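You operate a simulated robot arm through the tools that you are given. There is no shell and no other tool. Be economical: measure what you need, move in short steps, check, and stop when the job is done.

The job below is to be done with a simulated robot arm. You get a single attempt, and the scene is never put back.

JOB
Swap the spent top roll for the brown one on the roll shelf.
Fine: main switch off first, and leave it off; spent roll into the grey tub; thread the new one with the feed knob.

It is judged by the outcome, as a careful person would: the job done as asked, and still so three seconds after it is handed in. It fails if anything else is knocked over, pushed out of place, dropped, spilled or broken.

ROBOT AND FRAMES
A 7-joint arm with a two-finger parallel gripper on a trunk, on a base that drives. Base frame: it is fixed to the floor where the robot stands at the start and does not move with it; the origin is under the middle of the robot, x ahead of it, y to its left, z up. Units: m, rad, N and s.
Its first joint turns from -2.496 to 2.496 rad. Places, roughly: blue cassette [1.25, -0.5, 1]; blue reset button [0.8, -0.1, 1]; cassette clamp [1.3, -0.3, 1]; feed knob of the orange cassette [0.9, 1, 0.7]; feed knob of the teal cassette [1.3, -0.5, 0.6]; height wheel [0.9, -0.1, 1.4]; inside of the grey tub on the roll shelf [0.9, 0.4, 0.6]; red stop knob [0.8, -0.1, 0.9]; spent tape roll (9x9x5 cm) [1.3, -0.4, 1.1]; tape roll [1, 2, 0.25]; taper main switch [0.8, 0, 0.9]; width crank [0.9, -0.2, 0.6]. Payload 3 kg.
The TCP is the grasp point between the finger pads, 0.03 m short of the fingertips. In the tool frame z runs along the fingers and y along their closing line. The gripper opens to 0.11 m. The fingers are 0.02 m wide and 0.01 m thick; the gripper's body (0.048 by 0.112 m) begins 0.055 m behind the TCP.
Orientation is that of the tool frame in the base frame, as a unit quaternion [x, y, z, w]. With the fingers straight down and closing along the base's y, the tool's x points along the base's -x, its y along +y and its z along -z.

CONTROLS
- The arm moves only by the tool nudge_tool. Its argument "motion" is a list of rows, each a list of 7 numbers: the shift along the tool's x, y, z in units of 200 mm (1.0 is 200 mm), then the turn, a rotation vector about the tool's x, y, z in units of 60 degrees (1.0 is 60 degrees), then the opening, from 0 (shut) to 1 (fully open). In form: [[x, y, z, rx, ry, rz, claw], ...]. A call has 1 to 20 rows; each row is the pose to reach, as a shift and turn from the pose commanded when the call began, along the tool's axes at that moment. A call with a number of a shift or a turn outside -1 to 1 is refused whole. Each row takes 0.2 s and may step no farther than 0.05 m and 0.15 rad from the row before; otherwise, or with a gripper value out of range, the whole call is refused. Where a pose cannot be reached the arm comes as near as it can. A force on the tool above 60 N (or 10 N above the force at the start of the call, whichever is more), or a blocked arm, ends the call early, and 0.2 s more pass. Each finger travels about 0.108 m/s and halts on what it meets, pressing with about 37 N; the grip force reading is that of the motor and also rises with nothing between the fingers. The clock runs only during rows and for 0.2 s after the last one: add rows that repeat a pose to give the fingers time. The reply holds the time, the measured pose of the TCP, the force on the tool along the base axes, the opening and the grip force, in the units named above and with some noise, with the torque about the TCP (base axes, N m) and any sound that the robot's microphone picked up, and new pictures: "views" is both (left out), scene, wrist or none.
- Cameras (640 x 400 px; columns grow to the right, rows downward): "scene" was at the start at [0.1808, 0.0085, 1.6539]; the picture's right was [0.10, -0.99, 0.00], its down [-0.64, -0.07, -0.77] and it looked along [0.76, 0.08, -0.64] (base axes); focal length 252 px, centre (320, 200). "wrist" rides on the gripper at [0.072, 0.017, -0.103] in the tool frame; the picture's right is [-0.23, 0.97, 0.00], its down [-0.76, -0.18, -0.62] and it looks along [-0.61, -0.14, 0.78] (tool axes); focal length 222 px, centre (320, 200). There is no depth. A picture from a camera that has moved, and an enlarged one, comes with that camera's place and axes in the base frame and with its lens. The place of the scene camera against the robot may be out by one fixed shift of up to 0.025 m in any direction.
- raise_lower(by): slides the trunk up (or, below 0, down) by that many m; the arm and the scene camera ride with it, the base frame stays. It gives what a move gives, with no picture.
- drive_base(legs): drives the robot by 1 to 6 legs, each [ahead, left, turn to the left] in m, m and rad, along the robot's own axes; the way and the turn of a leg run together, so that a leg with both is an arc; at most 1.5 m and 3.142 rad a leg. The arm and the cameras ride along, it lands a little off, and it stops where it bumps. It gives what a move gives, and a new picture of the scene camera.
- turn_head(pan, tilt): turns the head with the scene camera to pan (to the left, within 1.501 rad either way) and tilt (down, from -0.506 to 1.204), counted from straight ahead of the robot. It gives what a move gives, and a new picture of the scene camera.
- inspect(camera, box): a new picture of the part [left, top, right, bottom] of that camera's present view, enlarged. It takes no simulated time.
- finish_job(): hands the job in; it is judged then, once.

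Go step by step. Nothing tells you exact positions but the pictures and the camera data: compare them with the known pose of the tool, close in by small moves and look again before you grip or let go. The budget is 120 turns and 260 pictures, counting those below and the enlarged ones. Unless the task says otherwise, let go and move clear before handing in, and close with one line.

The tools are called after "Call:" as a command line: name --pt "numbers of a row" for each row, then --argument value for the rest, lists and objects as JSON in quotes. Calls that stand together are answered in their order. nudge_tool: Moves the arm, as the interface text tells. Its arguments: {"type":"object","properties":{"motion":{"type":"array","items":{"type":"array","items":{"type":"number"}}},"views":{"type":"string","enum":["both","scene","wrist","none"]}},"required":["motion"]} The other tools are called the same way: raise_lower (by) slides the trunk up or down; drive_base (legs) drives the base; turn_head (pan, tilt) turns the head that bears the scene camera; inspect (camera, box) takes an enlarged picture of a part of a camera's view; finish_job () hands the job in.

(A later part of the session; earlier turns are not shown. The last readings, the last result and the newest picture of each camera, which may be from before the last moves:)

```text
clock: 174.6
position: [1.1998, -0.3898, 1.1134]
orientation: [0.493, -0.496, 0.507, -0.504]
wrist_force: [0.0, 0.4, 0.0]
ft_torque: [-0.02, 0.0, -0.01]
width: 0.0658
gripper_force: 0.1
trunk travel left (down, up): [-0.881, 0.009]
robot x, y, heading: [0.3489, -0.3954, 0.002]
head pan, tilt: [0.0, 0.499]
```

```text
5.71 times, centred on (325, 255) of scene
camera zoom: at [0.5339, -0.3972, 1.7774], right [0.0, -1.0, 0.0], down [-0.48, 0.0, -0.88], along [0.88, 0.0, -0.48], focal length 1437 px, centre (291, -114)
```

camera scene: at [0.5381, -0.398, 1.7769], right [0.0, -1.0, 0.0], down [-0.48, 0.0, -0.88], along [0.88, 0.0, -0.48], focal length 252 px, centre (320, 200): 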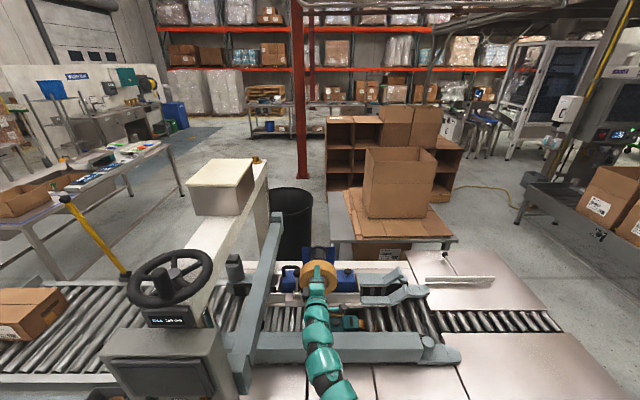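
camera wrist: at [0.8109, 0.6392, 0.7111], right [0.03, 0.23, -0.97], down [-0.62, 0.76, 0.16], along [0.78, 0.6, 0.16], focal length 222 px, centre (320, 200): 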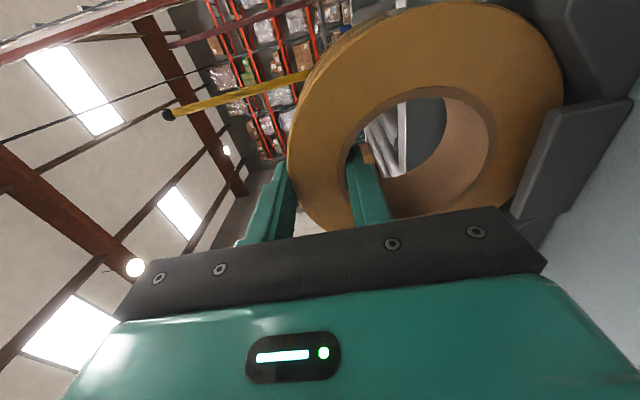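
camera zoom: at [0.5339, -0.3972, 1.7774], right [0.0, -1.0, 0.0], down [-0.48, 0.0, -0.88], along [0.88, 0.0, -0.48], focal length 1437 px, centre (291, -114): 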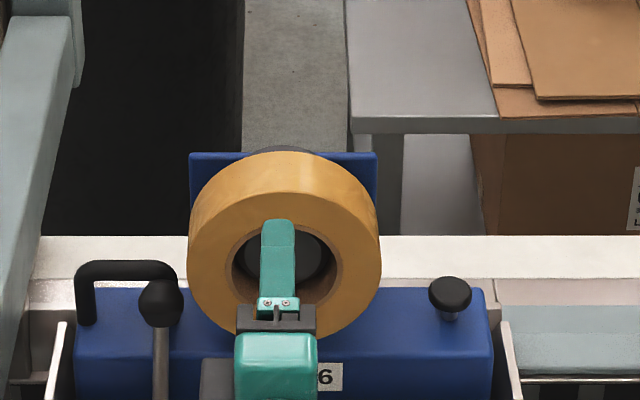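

The roll stays on the mandrel, about 2–3 cm short of fully seated. I retract, bring the base 6 cm closer, then push its face symmetrically with both open fingertips.

Call:
nudge_tool --pt "0 0 -0.15 0 0 0 0.8" --pt "0.005 0.1 -0.3 0 0 0 0.9" --pt "0.01 0.2 -0.3 0 0 0 0.92" --pt "0.012 0.28 -0.3 0 0 0 0.92" --views "none"

Call:
drive_base --legs '[[0.055, 0, 0]]'

Call:
nudge_tool --pt "0 0 0 0 0 0 0.92" --views "wrist"

Call:
inspect --camera "scene" --box '[280, 220, 370, 290]'

```text
clock: 175.6
position: [1.1409, -0.3917, 1.0573]
orientation: [0.492, -0.497, 0.506, -0.505]
wrist_force: [-0.4, -0.5, 0.9]
ft_torque: [0.03, -0.02, 0.0]
width: 0.1013
gripper_force: 0.0
trunk travel left (down, up): [-0.881, 0.009]
robot x, y, heading: [0.3442, -0.3977, -0.0]
head pan, tilt: [0.0, 0.499]
```

```text
clock: 176.5
position: [1.1974, -0.3911, 1.0537]
orientation: [0.494, -0.497, 0.506, -0.504]
wrist_force: [0.7, 0.1, -0.9]
ft_torque: [0.02, -0.01, 0.01]
width: 0.1012
gripper_force: 0.0
trunk travel left (down, up): [-0.881, 0.009]
robot x, y, heading: [0.4034, -0.3952, -0.001]
head pan, tilt: [0.0, 0.499]
camera scene: at [0.5926, -0.3972, 1.777], right [0.0, -1.0, 0.0], down [-0.48, 0.0, -0.88], along [0.88, 0.0, -0.48], focal length 252 px, centre (320, 200)
```

scene: 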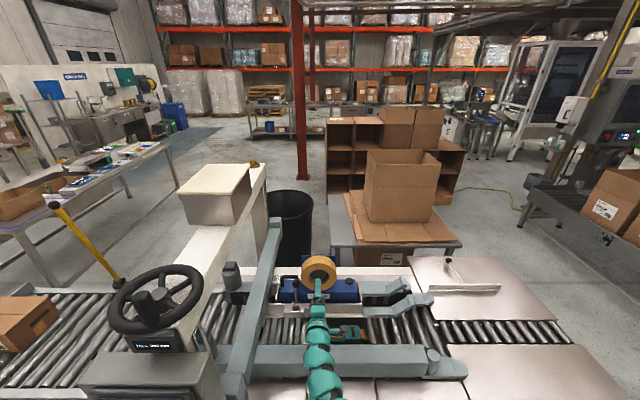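

```text
clock: 176.9
position: [1.1956, -0.3919, 1.0552]
orientation: [0.493, -0.496, 0.506, -0.505]
wrist_force: [-0.6, -0.3, -0.2]
ft_torque: [0.01, -0.03, -0.05]
width: 0.1012
gripper_force: 0.1
trunk travel left (down, up): [-0.881, 0.009]
robot x, y, heading: [0.4027, -0.3976, -0.002]
head pan, tilt: [0.0, 0.499]
camera wrist: at [1.0929, -0.4624, 1.037], right [0.02, 0.23, -0.97], down [-0.62, 0.76, 0.17], along [0.78, 0.6, 0.16], focal length 222 px, centre (320, 200)
```

wrist: 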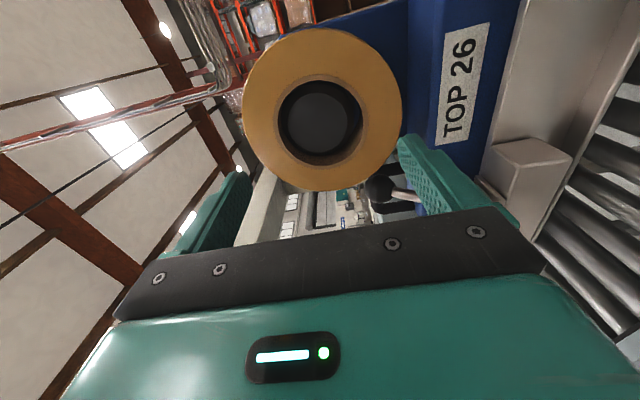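

```text
5.71 times, centred on (325, 255) of scene
camera zoom: at [0.5901, -0.3971, 1.7773], right [0.0, -1.0, 0.0], down [-0.48, 0.0, -0.88], along [0.88, 0.0, -0.48], focal length 1437 px, centre (291, -114)
```

zoom: 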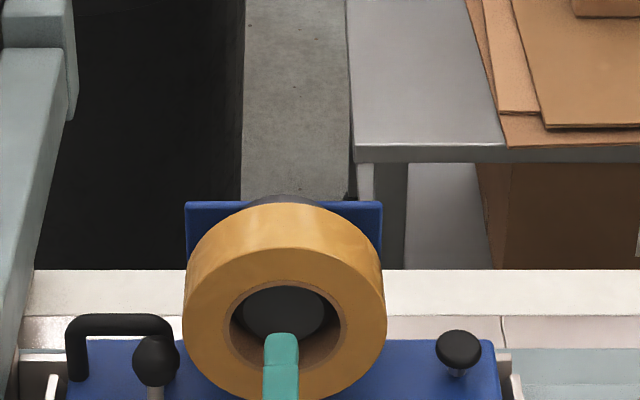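

Fingertips are level with the roll's face annulus above and below. I advance and push it home, watching the force.

Call:
nudge_tool --pt "0 -0.008 0.13 0 0 0 0.92" --pt "0 -0.008 0.25 0 0 0 0.92" --pt "0 -0.008 0.3 0 0 0 0.92" --pt "0 -0.008 0.34 0 0 0 0.92" --pt "0 -0.008 0.38 0 0 0 0.92" --pt "0 -0.008 0.42 0 0 0 0.92" --pt "0 -0.008 0.46 0 0 0 0.92" --views "none"

Call:
inspect --camera "scene" --box '[280, 220, 370, 290]'

Call:
inspect --camera "wrist" --box '[160, 0, 480, 240]'

```text
clock: 178.5
position: [1.2827, -0.3905, 1.0601]
orientation: [-0.493, 0.496, -0.505, 0.505]
wrist_force: [-26.6, -4.0, -3.1]
ft_torque: [-0.12, 0.8, 0.01]
width: 0.1018
gripper_force: 0.9
trunk travel left (down, up): [-0.881, 0.009]
robot x, y, heading: [0.4038, -0.3951, -0.003]
head pan, tilt: [0.0, 0.499]
```

```text
5.71 times, centred on (325, 255) of scene
camera zoom: at [0.585, -0.3983, 1.7777], right [0.0, -1.0, 0.0], down [-0.48, 0.0, -0.88], along [0.88, 0.0, -0.48], focal length 1437 px, centre (291, -114)
```

zoom: 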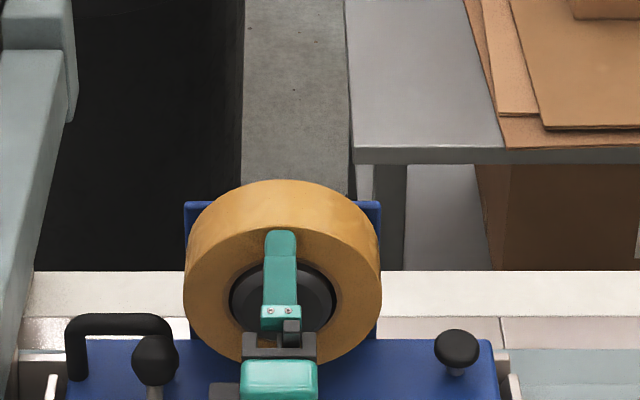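

```text
1.67 times, centred on (320, 120) of wrist
camera zoom: at [1.1804, -0.4624, 1.041], right [0.02, 0.23, -0.97], down [-0.62, 0.76, 0.17], along [0.78, 0.6, 0.16], focal length 370 px, centre (320, 333)
```

zoom: 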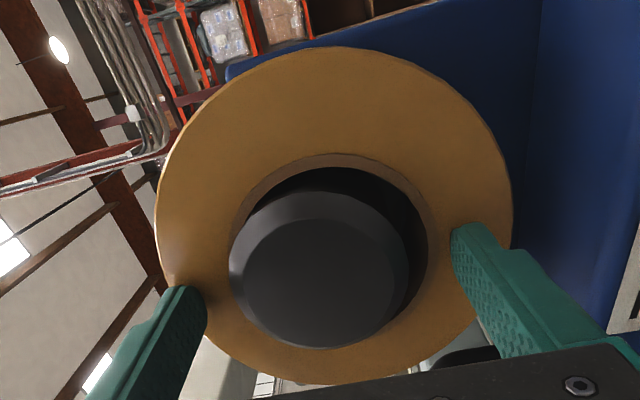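

The roll is nearly home; the mandrel's nose now stands proud of its face. I push on until it stops firmly.

Call:
nudge_tool --pt "0 0 0.03 0 0 0 0.92" --pt "0 0 0.06 0 0 0 0.92" --pt "0 0 0.09 0 0 0 0.92" --pt "0 0 0.12 0 0 0 0.92" --pt "0 0 0.15 0 0 0 0.92" --pt "0 0 0.18 0 0 0 0.92" --views "none"

Call:
inspect --camera "scene" --box '[280, 220, 370, 290]'

```text
clock: 179.0
position: [1.2849, -0.3901, 1.059]
orientation: [0.494, -0.496, 0.505, -0.504]
wrist_force: [-34.8, -2.9, 9.8]
ft_torque: [-0.07, -0.14, 0.07]
width: 0.0999
gripper_force: 0.1
out of reach, approached as far as the arm can: row 2
trunk travel left (down, up): [-0.881, 0.009]
robot x, y, heading: [0.4017, -0.3993, 0.002]
head pan, tilt: [0.0, 0.499]
stopped in row 2: the force on the tool passed its limit at 66 N (the readings are from after the stop); the commanded pose is now the measured one
```

```text
5.71 times, centred on (325, 255) of scene
camera zoom: at [0.5804, -0.3985, 1.7784], right [0.0, -1.0, 0.0], down [-0.47, 0.0, -0.88], along [0.88, 0.0, -0.47], focal length 1437 px, centre (291, -114)
```

zoom: 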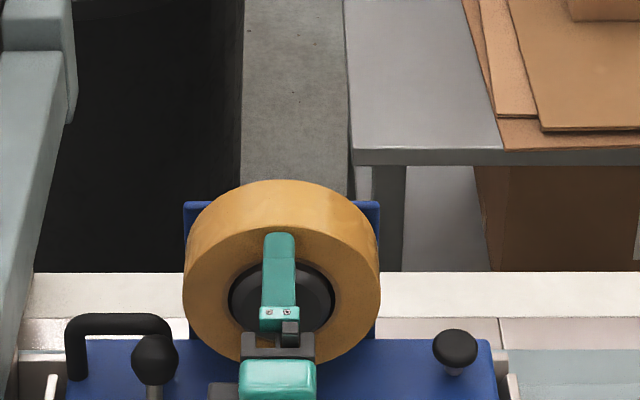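

It stopped firmly at 66 N with the roll's back at the flange. I back off and inspect the seating and the feed knob on the right of the cassette.

Call:
nudge_tool --pt "0 0 -0.1 0 0 0 0.92" --pt "0 0 -0.3 0 0 0 0.92" --pt "0 0 -0.5 0 0 0 0.92" --views "wrist"

Call:
inspect --camera "scene" --box '[280, 220, 380, 300]'

Call:
inspect --camera "scene" --box '[325, 255, 365, 300]'

```text
clock: 179.8
position: [1.1898, -0.3897, 1.0547]
orientation: [0.495, -0.498, 0.504, -0.503]
wrist_force: [-0.7, 0.1, 0.3]
ft_torque: [-0.03, 0.01, 0.0]
width: 0.1014
gripper_force: 0.0
trunk travel left (down, up): [-0.881, 0.009]
robot x, y, heading: [0.4016, -0.3917, 0.0]
head pan, tilt: [0.0, 0.499]
camera wrist: at [1.0857, -0.4613, 1.0366], right [0.01, 0.23, -0.97], down [-0.62, 0.76, 0.17], along [0.78, 0.6, 0.15], focal length 222 px, centre (320, 200)
```

wrist: 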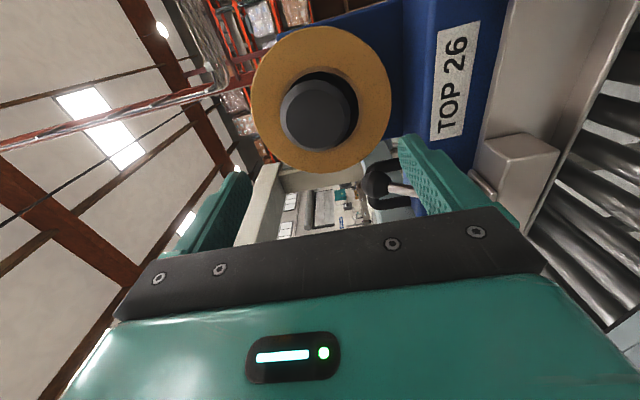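

```text
5.00 times, centred on (330, 260) of scene
camera zoom: at [0.5883, -0.3975, 1.7774], right [0.0, -1.0, 0.0], down [-0.48, 0.0, -0.88], along [0.88, 0.0, -0.48], focal length 1258 px, centre (270, -100)
```

zoom: 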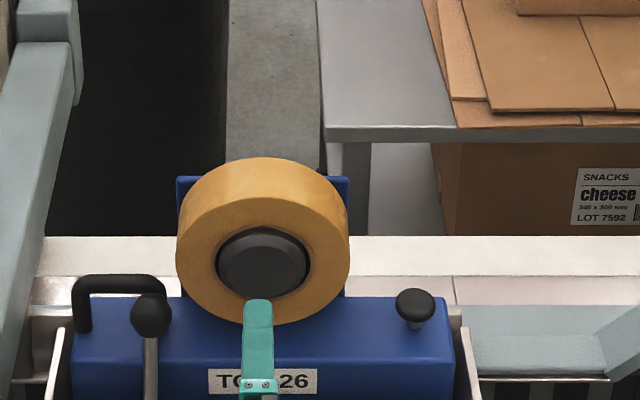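

```text
8.89 times, centred on (345, 278) of scene
camera zoom: at [0.5883, -0.3975, 1.7774], right [0.0, -1.0, 0.0], down [-0.48, 0.0, -0.88], along [0.88, 0.0, -0.48], focal length 2236 px, centre (98, -489)
```

zoom: 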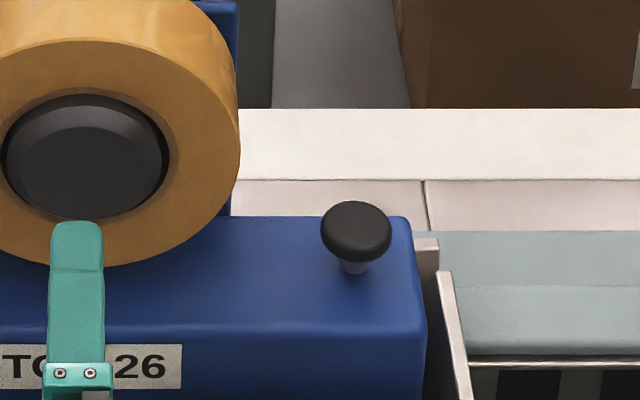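

The roll sits snug with the mandrel nose proud, like the old one. The blue cassette's feed knob is the black mushroom knob at about [1.335, -0.516, 1.0], vertical axis. I roll the tool so its camera is on top and the fingers close sideways, then line up with it.

Call:
nudge_tool --pt "0 -0.05 -0.1 0 0 -0.14 0.7" --pt "0 -0.1 -0.2 0 0 -0.28 0.6" --pt "0 -0.15 -0.3 0 0 -0.42 0.6" --pt "0 -0.2 -0.3 0 0 -0.56 0.6" --pt "0 -0.2 -0.3 0 0 -0.7 0.6" --pt "0 -0.2 -0.3 0 0 -0.84 0.6" --pt "0 -0.2 -0.3 0 0 -0.98 0.6" --views "none"

Call:
nudge_tool --pt "0 0 0 0 0 -0.14 0.6" --pt "0 0 0 0 0 -0.28 0.6" --pt "0 0 0 0 0 -0.42 0.6" --pt "0 0 0 0 0 -0.52 0.6" --views "none"

Call:
drive_base --legs '[[0, -0.12, 0]]'

Call:
nudge_tool --pt "0 0 0 0 0 0 0.6" --views "wrist"

```text
clock: 181.4
position: [1.1274, -0.3898, 1.0929]
orientation: [0.676, -0.19, 0.687, -0.189]
wrist_force: [0.5, 0.5, -0.7]
ft_torque: [0.02, 0.02, 0.01]
width: 0.0662
gripper_force: 0.1
trunk travel left (down, up): [-0.881, 0.009]
robot x, y, heading: [0.405, -0.3952, 0.001]
head pan, tilt: [0.0, 0.499]
```

```text
clock: 182.4
position: [1.1281, -0.3888, 1.0931]
orientation: [0.702, -0.001, 0.712, 0.001]
wrist_force: [-0.5, 0.4, 0.6]
ft_torque: [0.02, 0.0, 0.0]
width: 0.0661
gripper_force: 0.1
trunk travel left (down, up): [-0.881, 0.009]
robot x, y, heading: [0.4017, -0.3995, -0.006]
head pan, tilt: [0.0, 0.499]
```

```text
clock: 183.6
position: [1.13, -0.5119, 1.0932]
orientation: [0.703, -0.002, 0.711, 0.0]
wrist_force: [0.8, 0.0, -0.1]
ft_torque: [0.01, 0.0, 0.0]
width: 0.0659
gripper_force: 0.0
trunk travel left (down, up): [-0.881, 0.009]
robot x, y, heading: [0.3996, -0.5162, -0.0]
head pan, tilt: [0.0, 0.499]
camera scene: at [0.5888, -0.5206, 1.7774], right [0.0, -1.0, 0.0], down [-0.48, 0.0, -0.88], along [0.88, 0.0, -0.48], focal length 252 px, centre (320, 200)
```

scene: 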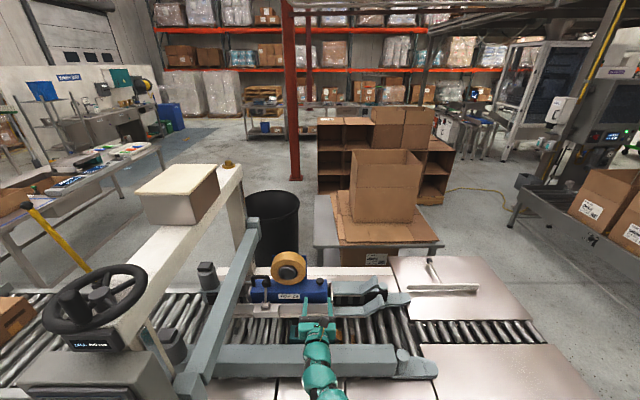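

```text
clock: 184.0
position: [1.129, -0.5103, 1.0937]
orientation: [0.703, -0.001, 0.711, 0.0]
wrist_force: [0.4, 0.2, 0.8]
ft_torque: [0.01, -0.01, -0.02]
width: 0.0659
gripper_force: 0.0
trunk travel left (down, up): [-0.881, 0.009]
robot x, y, heading: [0.403, -0.5165, -0.0]
head pan, tilt: [0.0, 0.499]
camera wrist: at [1.0245, -0.5269, 1.1646], right [0.0, -0.97, -0.23], down [-0.61, 0.18, -0.77], along [0.79, 0.14, -0.6], focal length 222 px, centre (320, 200)
```

wrist: 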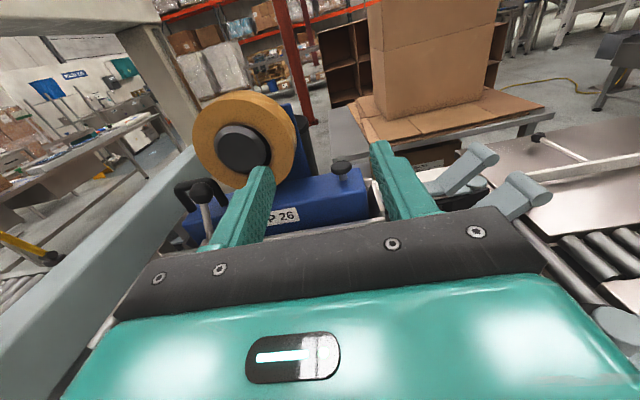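

The knob is centred between the fingers. I zoom in on it from both cameras.

Call:
inspect --camera "wrist" --box '[290, 130, 400, 220]'

Call:
inspect --camera "scene" --box '[290, 265, 350, 305]'

```text
4.44 times, centred on (345, 175) of wrist
camera zoom: at [1.0245, -0.5269, 1.1646], right [0.0, -0.97, -0.23], down [-0.61, 0.18, -0.77], along [0.79, 0.14, -0.6], focal length 987 px, centre (209, 311)
```

zoom: 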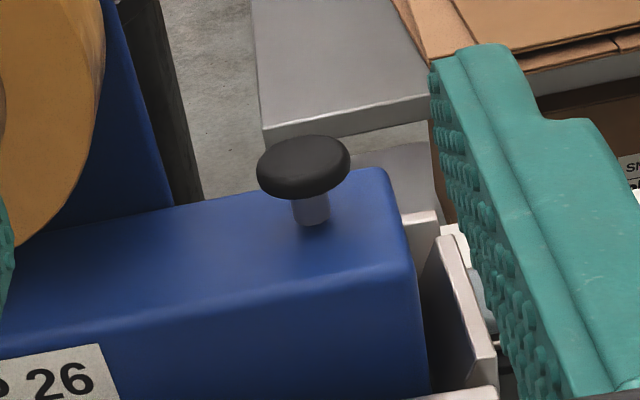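

```text
10.00 times, centred on (320, 285) of scene
camera zoom: at [0.5888, -0.5187, 1.7774], right [0.0, -1.0, 0.0], down [-0.48, 0.0, -0.88], along [0.88, 0.0, -0.48], focal length 2515 px, centre (320, -650)
```

zoom: 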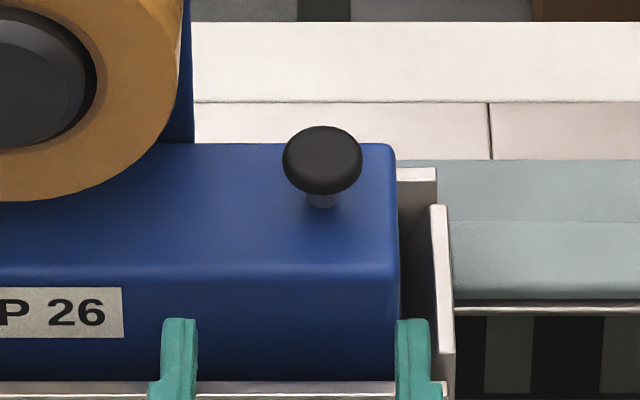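

Knob head triangulates to [1.348, -0.519, 0.978], 3.3 cm across, 2–3 cm above the box. I pitch the tool down 20° and approach to just in front of it.

Call:
nudge_tool --pt "0 0.02 0.15 0 -0.1 0 0.6" --pt "-0.05 0.043 0.3 0 -0.2 0 0.6" --pt "-0.15 0.043 0.45 0 -0.3 0 0.6" --pt "-0.28 0.043 0.6 0 -0.344 0 0.6" --pt "-0.36 0.043 0.72 0 -0.344 0 0.6" --views "wrist"

Call:
inspect --camera "scene" --box '[290, 265, 350, 305]'

```text
clock: 185.2
position: [1.2735, -0.518, 1.0208]
orientation: [0.819, -0.001, 0.573, -0.001]
wrist_force: [0.1, 0.5, -0.4]
ft_torque: [-0.01, -0.03, -0.06]
width: 0.0655
gripper_force: 0.1
trunk travel left (down, up): [-0.881, 0.009]
robot x, y, heading: [0.4039, -0.5216, 0.006]
head pan, tilt: [0.0, 0.499]
camera wrist: at [1.2002, -0.5346, 1.1247], right [-0.08, -0.97, -0.22], down [-0.85, 0.18, -0.5], along [0.53, 0.14, -0.84], focal length 222 px, centre (320, 200)
```

wrist: 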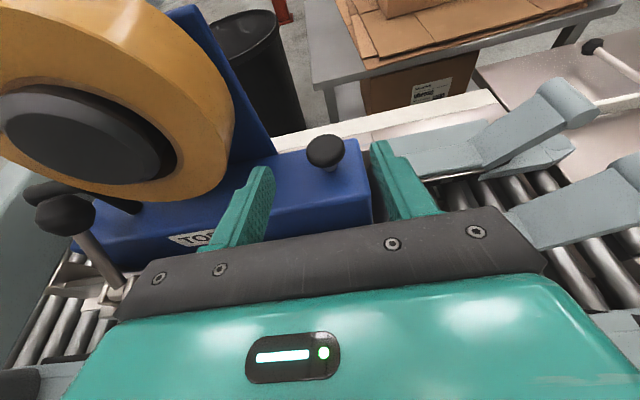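

```text
10.00 times, centred on (320, 285) of scene
camera zoom: at [0.5906, -0.5184, 1.7772], right [0.0, -1.0, 0.0], down [-0.48, 0.0, -0.88], along [0.88, 0.0, -0.48], focal length 2515 px, centre (320, -650)
```

zoom: 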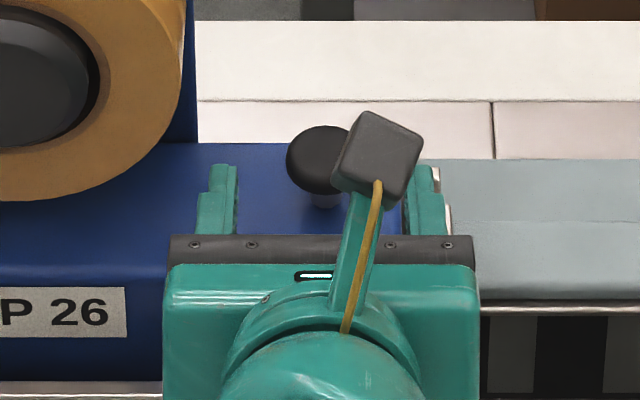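

Both cameras agree on the knob at [1.345, -0.519, 0.978]. I move in so the knob is between the pads.

Call:
nudge_tool --pt "-0.01 0.005 0.1 0 0 0 0.55" --pt "-0.03 0.005 0.2 0 0 0 0.5" --pt "-0.05 0.005 0.3 0 0 0 0.5" --pt "-0.06 0.005 0.39 0 0 0 0.5" --views "none"

Call:
inspect --camera "wrist" --box '[220, 120, 420, 260]'

Call:
inspect --camera "scene" --box '[290, 260, 350, 300]'

```text
clock: 186.2
position: [1.3049, -0.5274, 1.0135]
orientation: [0.818, -0.002, 0.575, 0.001]
wrist_force: [0.0, -0.5, 0.4]
ft_torque: [-0.02, 0.0, 0.0]
width: 0.055
gripper_force: 0.0
out of reach, approached as far as the arm can: row 2, 3, 4
trunk travel left (down, up): [-0.881, 0.009]
robot x, y, heading: [0.4026, -0.5182, -0.005]
head pan, tilt: [0.0, 0.499]
```

```text
2.86 times, centred on (320, 190) of wrist
camera zoom: at [1.2324, -0.5428, 1.1172], right [-0.08, -0.97, -0.22], down [-0.84, 0.18, -0.5], along [0.53, 0.14, -0.84], focal length 635 px, centre (320, 229)
```

zoom: 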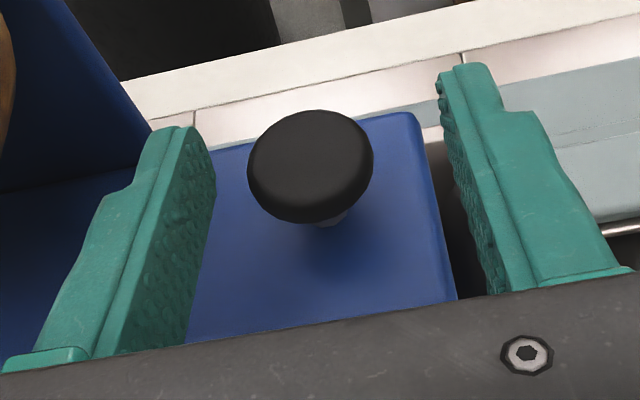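

```text
10.00 times, centred on (320, 280) of scene
camera zoom: at [0.5892, -0.5188, 1.7773], right [0.0, -1.0, 0.0], down [-0.48, 0.0, -0.88], along [0.88, 0.0, -0.48], focal length 2515 px, centre (320, -600)
```

zoom: 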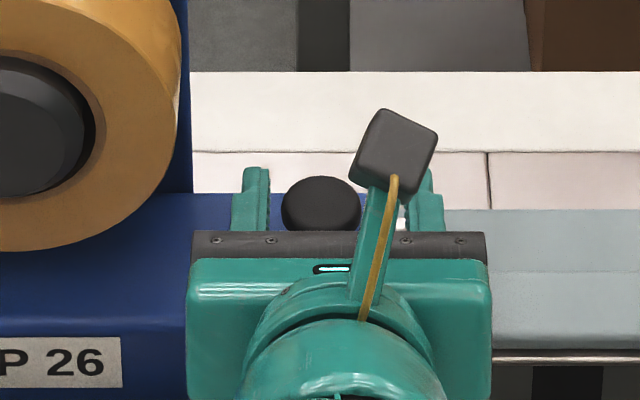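

Reach is short because the trunk is too high for this height. I lift and retract the arm 10 cm, lower the trunk by 14 cm, and re-approach.

Call:
nudge_tool --pt "0.1 -0.01 -0.13 0 0 0 0.5" --pt "0.2 -0.02 -0.23 0 0 0 0.5" --pt "0.3 -0.03 -0.33 0 0 0 0.5" --pt "0.4 -0.04 -0.42 0 0 0 0.5" --views "none"

Call:
raise_lower --by -0.12

Call:
drive_base --legs '[[0.03, 0, 0.004]]'

Call:
nudge_tool --pt "0 0 0 0 0 0 0.5" --views "wrist"

```text
clock: 187.2
position: [1.2554, -0.5195, 1.119]
orientation: [0.818, -0.003, 0.575, 0.001]
wrist_force: [-0.9, 0.2, 0.8]
ft_torque: [0.02, 0.0, 0.03]
width: 0.0549
gripper_force: 0.1
trunk travel left (down, up): [-0.881, 0.009]
robot x, y, heading: [0.3986, -0.5217, -0.004]
head pan, tilt: [0.0, 0.499]
```

```text
clock: 188.7
position: [1.2549, -0.5184, 0.9999]
orientation: [0.818, -0.002, 0.575, 0.001]
wrist_force: [0.6, -1.3, -0.1]
ft_torque: [-0.02, -0.01, -0.02]
width: 0.055
gripper_force: 0.2
trunk travel left (down, up): [-0.761, 0.129]
robot x, y, heading: [0.4009, -0.5167, -0.004]
head pan, tilt: [0.0, 0.499]
```

```text
clock: 189.5
position: [1.2876, -0.5157, 0.998]
orientation: [0.819, 0.0, 0.574, 0.0]
wrist_force: [0.4, 0.3, 0.2]
ft_torque: [-0.02, -0.02, -0.04]
width: 0.0548
gripper_force: 0.1
trunk travel left (down, up): [-0.761, 0.129]
robot x, y, heading: [0.4315, -0.5202, 0.005]
head pan, tilt: [0.0, 0.499]
camera scene: at [0.622, -0.5177, 1.657], right [0.0, -1.0, 0.0], down [-0.48, 0.0, -0.88], along [0.88, 0.0, -0.48], focal length 252 px, centre (320, 200)
```

scene: 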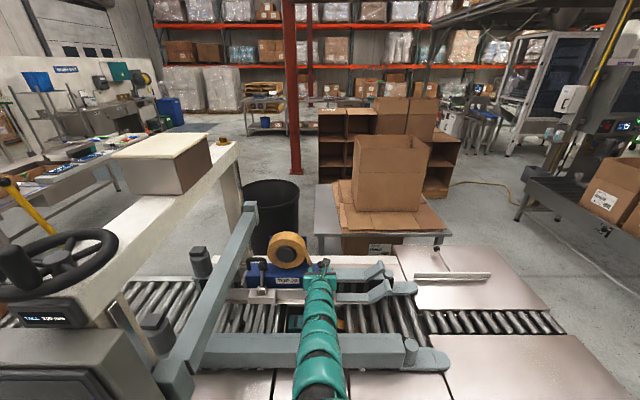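

```text
clock: 189.9
position: [1.2863, -0.5147, 0.9984]
orientation: [0.819, -0.001, 0.574, 0.0]
wrist_force: [-0.2, -0.2, 0.3]
ft_torque: [0.01, 0.02, 0.01]
width: 0.0552
gripper_force: 0.1
trunk travel left (down, up): [-0.761, 0.129]
robot x, y, heading: [0.4298, -0.5151, 0.003]
head pan, tilt: [0.0, 0.499]
camera wrist: at [1.2143, -0.5312, 1.102], right [-0.08, -0.97, -0.21], down [-0.84, 0.18, -0.5], along [0.53, 0.14, -0.84], focal length 222 px, centre (320, 200)
```

wrist: 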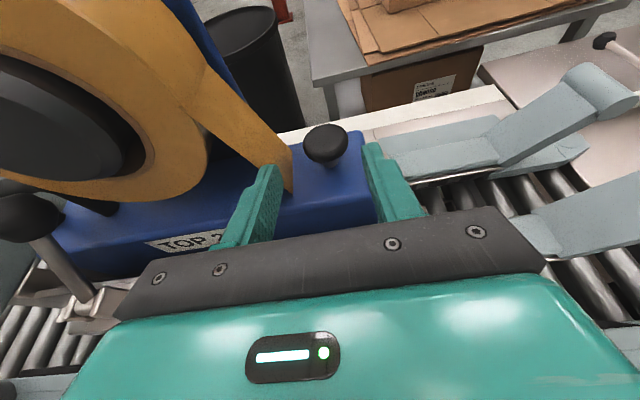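

A strip of brown tape now runs from the new roll down toward the box – I look closely at it before going on.

Call:
inspect --camera "wrist" --box '[160, 60, 420, 240]'

Call:
inspect --camera "scene" --box '[240, 225, 360, 305]'

```text
2.22 times, centred on (290, 150) of wrist
camera zoom: at [1.2143, -0.5312, 1.102], right [-0.08, -0.97, -0.21], down [-0.84, 0.18, -0.5], along [0.53, 0.14, -0.84], focal length 494 px, centre (387, 311)
```

zoom: 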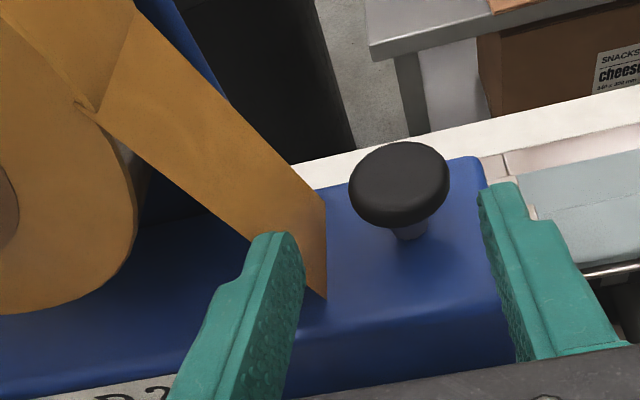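

```text
5.00 times, centred on (300, 265) of scene
camera zoom: at [0.62, -0.5177, 1.6573], right [0.0, -1.0, 0.0], down [-0.48, 0.0, -0.88], along [0.88, 0.0, -0.48], focal length 1258 px, centre (420, -125)
```

zoom: 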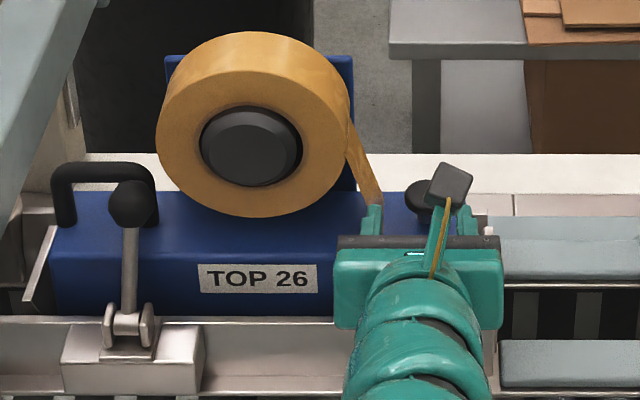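

The tape tail now runs from the seated roll down to a slot beside the knob (at y≈-0.483), so the roll is on properly. It leaves ~1.7 cm beside the knob, so I narrow the fingers to 4 cm, centre exactly on the knob, and check.

Call:
nudge_tool --pt "-0.03 0.0265 0.0 0 0 0 0.364" --pt "-0.06 0.0265 0.06 0 0 0 0.364" --pt "-0.06 0.0265 0.06 0 0 0 0.364" --views "none"

Call:
inspect --camera "wrist" --box '[220, 100, 420, 240]'

Call:
inspect --camera "scene" --box '[290, 245, 350, 285]'

```text
clock: 190.7
position: [1.2931, -0.5199, 0.9833]
orientation: [0.818, 0.0, 0.575, 0.0]
wrist_force: [0.3, 0.1, 0.3]
ft_torque: [0.0, -0.02, 0.0]
width: 0.04
gripper_force: 0.1
trunk travel left (down, up): [-0.761, 0.129]
robot x, y, heading: [0.431, -0.5201, 0.003]
head pan, tilt: [0.0, 0.499]
```

```text
2.86 times, centred on (320, 170) of wrist
camera zoom: at [1.2203, -0.5371, 1.0877], right [-0.08, -0.97, -0.21], down [-0.84, 0.18, -0.51], along [0.53, 0.14, -0.84], focal length 635 px, centre (320, 286)
```

zoom: 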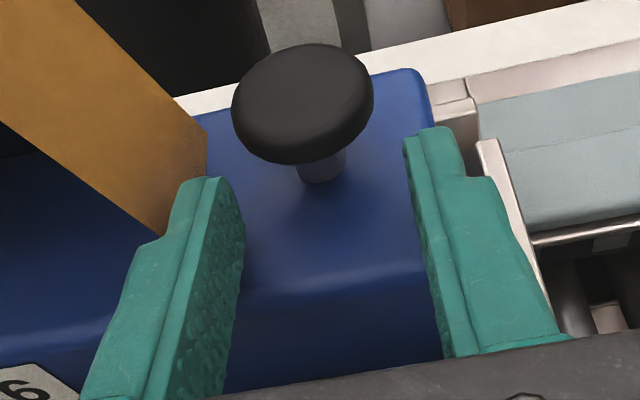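

```text
10.00 times, centred on (320, 265) of scene
camera zoom: at [0.6187, -0.5177, 1.6574], right [0.0, -1.0, 0.0], down [-0.48, 0.0, -0.88], along [0.88, 0.0, -0.48], focal length 2515 px, centre (320, -450)
```

zoom: 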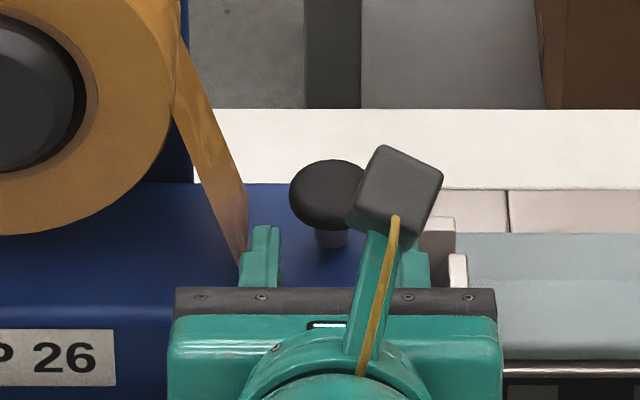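

Fingers are centred on the knob to about 1 mm. I advance slowly to the knob.

Call:
nudge_tool --pt "0.02 -0.006 0.06 0 0 0 0.364" --pt "0.04 -0.006 0.12 0 0 0 0.364" --pt "0.06 -0.006 0.18 0 0 0 0.364" --pt "0.082 -0.006 0.244 0 0 0 0.364" --views "none"

Call:
inspect --camera "wrist" --box '[220, 100, 420, 240]'

Call:
inspect --camera "scene" --box '[290, 245, 350, 285]'

```text
clock: 191.7
position: [1.346, -0.5214, 0.9822]
orientation: [0.819, 0.0, 0.574, -0.001]
wrist_force: [0.0, 0.5, 0.0]
ft_torque: [0.02, 0.0, 0.01]
width: 0.0402
gripper_force: 0.0
trunk travel left (down, up): [-0.761, 0.129]
robot x, y, heading: [0.4328, -0.5171, 0.005]
head pan, tilt: [0.0, 0.499]
```

```text
2.86 times, centred on (320, 170) of wrist
camera zoom: at [1.273, -0.5364, 1.0862], right [-0.08, -0.97, -0.21], down [-0.84, 0.18, -0.5], along [0.53, 0.14, -0.84], focal length 635 px, centre (320, 286)
```

zoom: 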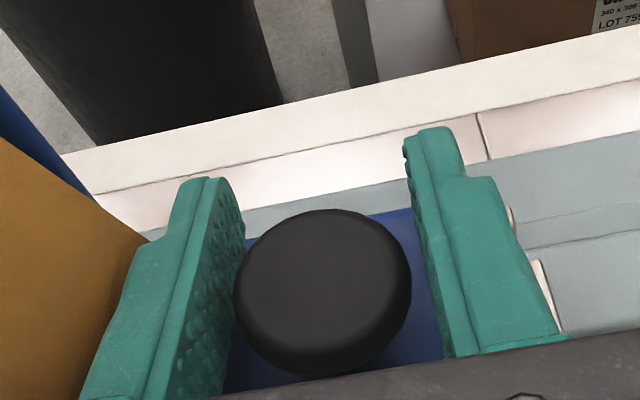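

```text
10.00 times, centred on (320, 265) of scene
camera zoom: at [0.6199, -0.5178, 1.6573], right [0.0, -1.0, 0.0], down [-0.48, 0.0, -0.88], along [0.88, 0.0, -0.48], focal length 2515 px, centre (320, -450)
```

zoom: 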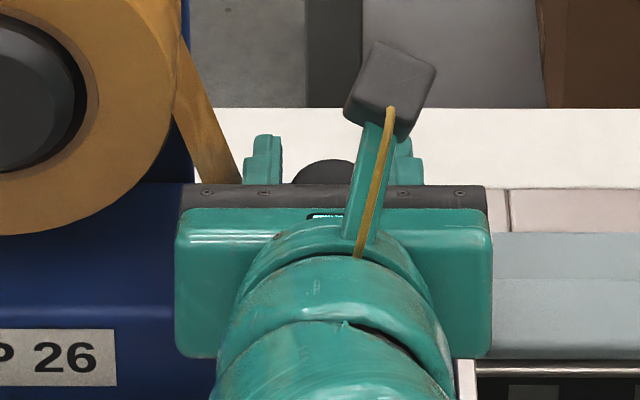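

The knob sits between the pads. I close and turn counter-clockwise (seen from above) about 45°, the side where the gripper body swings clear of the roll.

Call:
nudge_tool --pt "0 0 0 0 0 0 0.1" --pt "0 0 0 0 0 0 0.1" --pt "0 0 0 0.122 0 -0.0445 0.1" --pt "0 0 0 0.244 0 -0.089 0.1" --pt "0 0 0 0.366 0 -0.1335 0.1" --pt "0 0 0 0.488 0 -0.178 0.1" --pt "0 0 0 0.61 0 -0.2225 0.1" --pt "0 0 0 0.704 0 -0.257 0.1" --views "both"

```text
clock: 193.5
position: [1.3432, -0.5121, 0.9801]
orientation: [0.755, 0.318, 0.529, -0.223]
wrist_force: [-9.6, 9.0, 1.4]
ft_torque: [0.68, -0.29, 0.07]
width: 0.0319
gripper_force: 36.9
trunk travel left (down, up): [-0.761, 0.129]
robot x, y, heading: [0.4308, -0.5134, 0.007]
head pan, tilt: [0.0, 0.499]
camera scene: at [0.6198, -0.5169, 1.6572], right [0.01, -1.0, 0.0], down [-0.48, 0.0, -0.88], along [0.88, 0.0, -0.48], focal length 252 px, centre (320, 200)
camera wrist: at [1.3048, -0.5752, 1.0846], right [0.64, -0.74, -0.21], down [-0.72, -0.48, -0.5], along [0.27, 0.48, -0.84], focal length 222 px, centre (320, 200)
```

scene: 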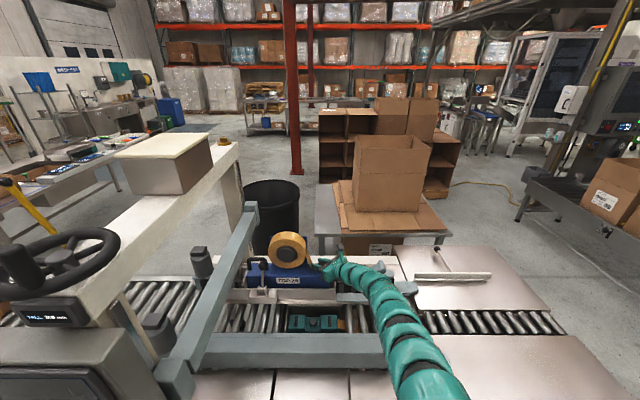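
wrist: 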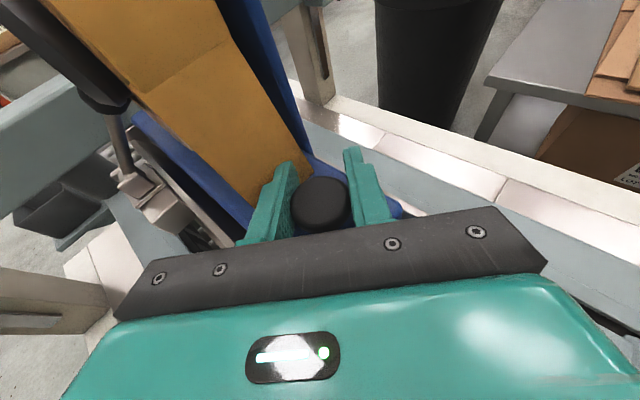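

The turn went through smoothly. I check what the tape did.

Call:
inspect --camera "scene" --box '[230, 215, 370, 315]'

Call:
inspect --camera "wrist" --box '[100, 60, 440, 260]'

```text
4.00 times, centred on (300, 265) of scene
camera zoom: at [0.6198, -0.5169, 1.6572], right [0.01, -1.0, 0.0], down [-0.48, 0.0, -0.88], along [0.88, 0.0, -0.48], focal length 1006 px, centre (400, -60)
```

zoom: 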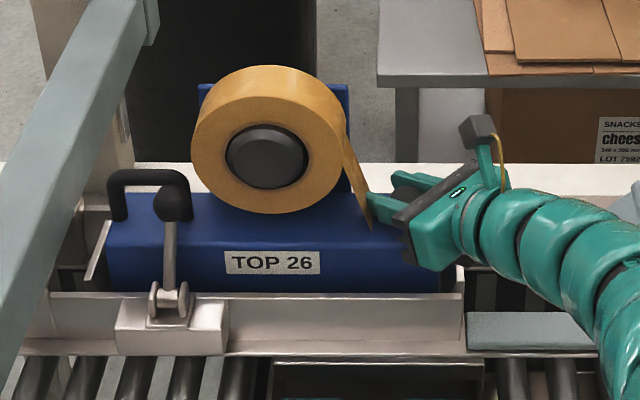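

```text
1.88 times, centred on (270, 160) of wrist
camera zoom: at [1.3048, -0.5752, 1.0846], right [0.64, -0.74, -0.21], down [-0.72, -0.48, -0.5], along [0.27, 0.48, -0.84], focal length 418 px, centre (414, 275)
```

zoom: 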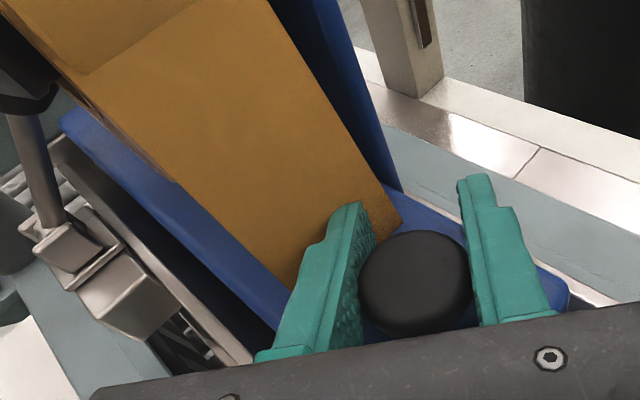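

I ratchet: open, swing back, close, and turn the same way again, then look at the tape.

Call:
nudge_tool --pt "0 0 0 0 0 0 0.38" --pt "0 0 0 0 0 0 0.38" --pt "0 0 0 -0.122 0 0.0445 0.38" --pt "0 0 0 -0.244 0 0.089 0.38" --pt "0 0 0 -0.366 0 0.1335 0.38" --pt "0 0 0 -0.488 0 0.178 0.38" --pt "0 0 0 -0.61 0 0.2225 0.38" --pt "0 0 0 -0.704 0 0.257 0.38" --pt "0 0 0 -0.704 0 0.257 0.1" --pt "0 0 0 -0.704 0 0.257 0.1" --pt "0 0 0 -0.61 0 0.2225 0.1" --pt "0 0 0 -0.488 0 0.178 0.1" --pt "0 0 0 -0.366 0 0.1335 0.1" --pt "0 0 0 -0.244 0 0.089 0.1" --pt "0 0 0 -0.122 0 0.0445 0.1" --pt "0 0 0 0 0 0 0.1" --pt "0 0 0 0.122 0 -0.0445 0.1" --views "none"

Call:
inspect --camera "scene" --box '[230, 215, 370, 315]'

Call:
inspect --camera "wrist" --box '[100, 60, 440, 260]'

```text
clock: 197.3
position: [1.3181, -0.543, 0.9796]
orientation: [0.729, 0.361, 0.524, -0.252]
wrist_force: [-0.5, -2.3, 8.0]
ft_torque: [0.66, -0.22, 0.04]
width: 0.0323
gripper_force: 21.8
out of reach, approached as far as the arm can: row 17
trunk travel left (down, up): [-0.761, 0.129]
robot x, y, heading: [0.4353, -0.5149, 0.002]
head pan, tilt: [0.0, 0.499]
stopped in row 17: the force on the tool passed its limit at 66 N (the readings are from after the stop); the commanded pose is now the measured one
```

```text
4.00 times, centred on (300, 265) of scene
camera zoom: at [0.6184, -0.518, 1.6573], right [0.0, -1.0, 0.0], down [-0.48, 0.0, -0.88], along [0.88, 0.0, -0.48], focal length 1006 px, centre (400, -60)
```

zoom: 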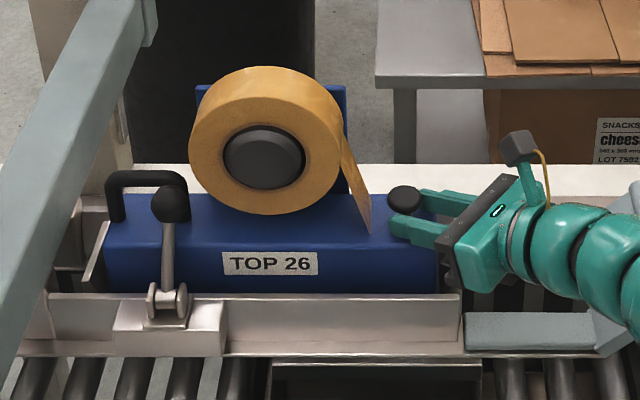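

```text
1.88 times, centred on (270, 160) of wrist
camera zoom: at [1.2851, -0.6107, 1.0825], right [0.73, -0.65, -0.21], down [-0.65, -0.56, -0.52], along [0.23, 0.51, -0.83], focal length 418 px, centre (414, 275)
```

zoom: 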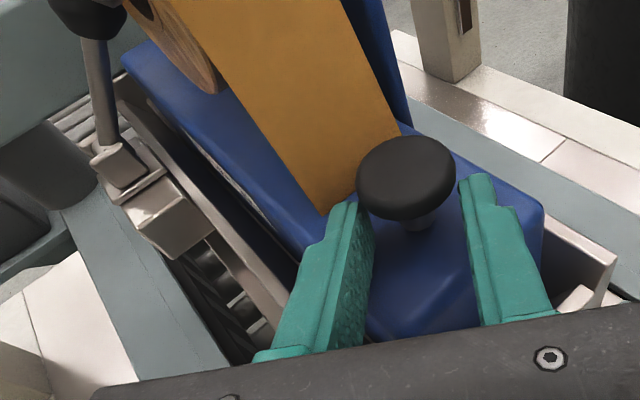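

The last step overreached and the fingers slid back off the knob; nothing else moved. I open, re-centre on the knob, swing back, and continue with shorter strokes.

Call:
nudge_tool --pt "0 0 0 0 0 0 0.38" --pt "0 0 0 0 0 0 0.38" --pt "0.02 0 0.055 0 0 0 0.38" --pt "0.04 0 0.11 0 0 0 0.38" --pt "0.06 0 0.164 0 0 0 0.38" --views "none"

Call:
inspect --camera "wrist" --box '[200, 80, 440, 240]'

```text
clock: 198.5
position: [1.322, -0.5251, 0.9799]
orientation: [0.731, 0.358, 0.524, -0.25]
wrist_force: [9.4, -14.5, 7.3]
ft_torque: [0.26, 0.06, -0.3]
width: 0.0474
gripper_force: 5.2
out of reach, approached as far as the arm can: row 4, 5
trunk travel left (down, up): [-0.761, 0.129]
robot x, y, heading: [0.4326, -0.5186, -0.004]
head pan, tilt: [0.0, 0.499]
```

```text
2.50 times, centred on (320, 160) of wrist
camera zoom: at [1.2889, -0.5923, 1.0829], right [0.72, -0.66, -0.21], down [-0.65, -0.55, -0.52], along [0.23, 0.51, -0.83], focal length 555 px, centre (320, 300)
```

zoom: 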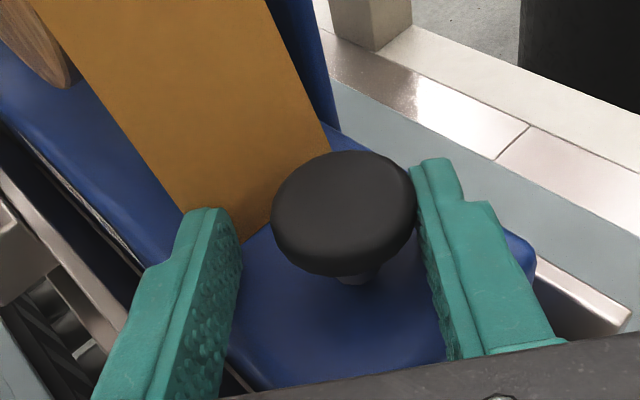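

At that yaw the arm can't reach. I swing back about 38° first, which points the fingers straight at the knob again.

Call:
nudge_tool --pt "0 0 0 -0.122 0 0.0445 0.4" --pt "0 0 0 -0.244 0 0.089 0.4" --pt "0 0 0 -0.366 0 0.1335 0.4" --pt "0 0 0 -0.488 0 0.178 0.4" --pt "0 0 0 -0.595 0 0.217 0.4" --views "none"

Call:
inspect --camera "wrist" --box '[200, 80, 440, 240]'

```text
clock: 199.7
position: [1.3211, -0.5172, 0.98]
orientation: [0.808, 0.098, 0.576, -0.073]
wrist_force: [1.5, -1.7, 0.1]
ft_torque: [0.01, 0.01, -0.02]
width: 0.0452
gripper_force: 1.0
trunk travel left (down, up): [-0.761, 0.129]
robot x, y, heading: [0.4325, -0.5215, 0.003]
head pan, tilt: [0.0, 0.499]
```

```text
2.50 times, centred on (320, 160) of wrist
camera zoom: at [1.2528, -0.552, 1.0825], right [0.17, -0.96, -0.22], down [-0.86, -0.03, -0.52], along [0.49, 0.27, -0.83], focal length 555 px, centre (320, 300)
```

zoom: 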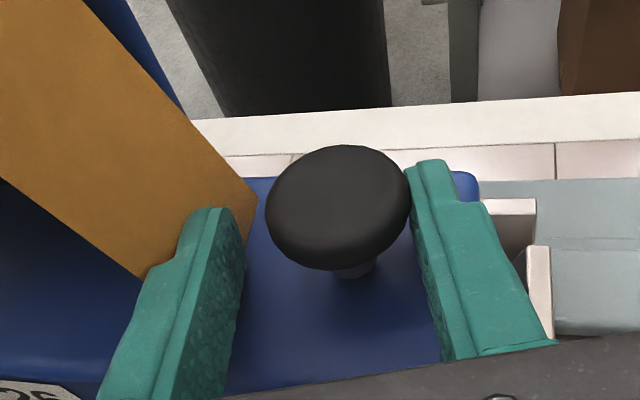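

Now at yaw ~14° with the knob at [1.342, -0.518]. I move onto it, swing to −15°, close, and turn to about +40° in one go (55° stroke).

Call:
nudge_tool --pt "0.015 0.0325 0.04 0 0 0 0.4" --pt "0.036 0.0325 0.099 0 0 0 0.4" --pt "0.036 0.0325 0.099 -0.115 0 0.042 0.4" --pt "0.036 0.0325 0.099 -0.23 0 0.084 0.4" --pt "0.036 0.0325 0.099 -0.345 0 0.126 0.4" --pt "0.036 0.0325 0.099 -0.451 0 0.164 0.4" --pt "0.036 0.0325 0.099 -0.451 0 0.164 0.1" --pt "0.036 0.0325 0.099 -0.451 0 0.164 0.1" --pt "0.036 0.0325 0.099 -0.33 0 0.12 0.1" --pt "0.036 0.0325 0.099 -0.21 0 0.077 0.1" --pt "0.036 0.0325 0.099 -0.09 0 0.033 0.1" --pt "0.036 0.0325 0.099 0.03 0 -0.011 0.1" --pt "0.036 0.0325 0.099 0.15 0 -0.055 0.1" --pt "0.036 0.0325 0.099 0.27 0 -0.098 0.1" --pt "0.036 0.0325 0.099 0.39 0 -0.142 0.1" --views "none"

Call:
inspect --camera "wrist" --box '[100, 60, 440, 260]'

Call:
inspect --camera "scene" --box '[230, 215, 370, 315]'

```text
clock: 202.9
position: [1.3414, -0.5133, 0.9822]
orientation: [0.765, 0.277, 0.548, -0.195]
wrist_force: [1.8, 5.0, 1.1]
ft_torque: [0.44, 0.09, 0.23]
width: 0.032
gripper_force: 36.7
trunk travel left (down, up): [-0.761, 0.129]
robot x, y, heading: [0.4329, -0.5163, 0.006]
head pan, tilt: [0.0, 0.499]
```

```text
1.88 times, centred on (270, 160) of wrist
camera zoom: at [1.2949, -0.5745, 1.0843], right [0.56, -0.8, -0.21], down [-0.76, -0.4, -0.52], along [0.33, 0.45, -0.83], focal length 418 px, centre (414, 275)
```

zoom: 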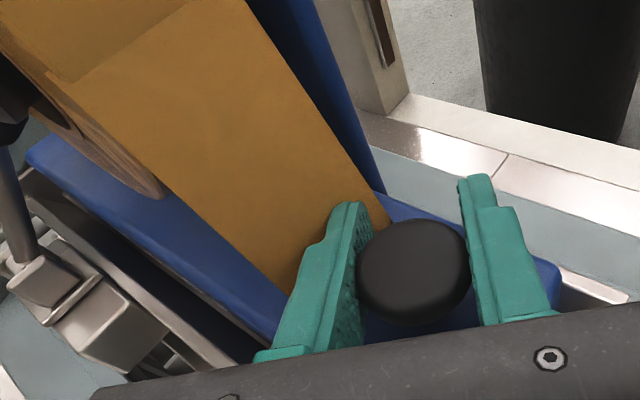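

```text
4.00 times, centred on (300, 265) of scene
camera zoom: at [0.62, -0.5167, 1.6574], right [0.01, -1.0, 0.0], down [-0.48, 0.0, -0.88], along [0.88, 0.0, -0.48], focal length 1006 px, centre (400, -60)
```

zoom: 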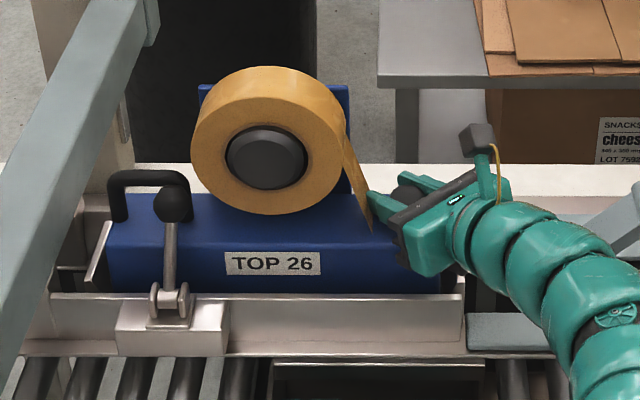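

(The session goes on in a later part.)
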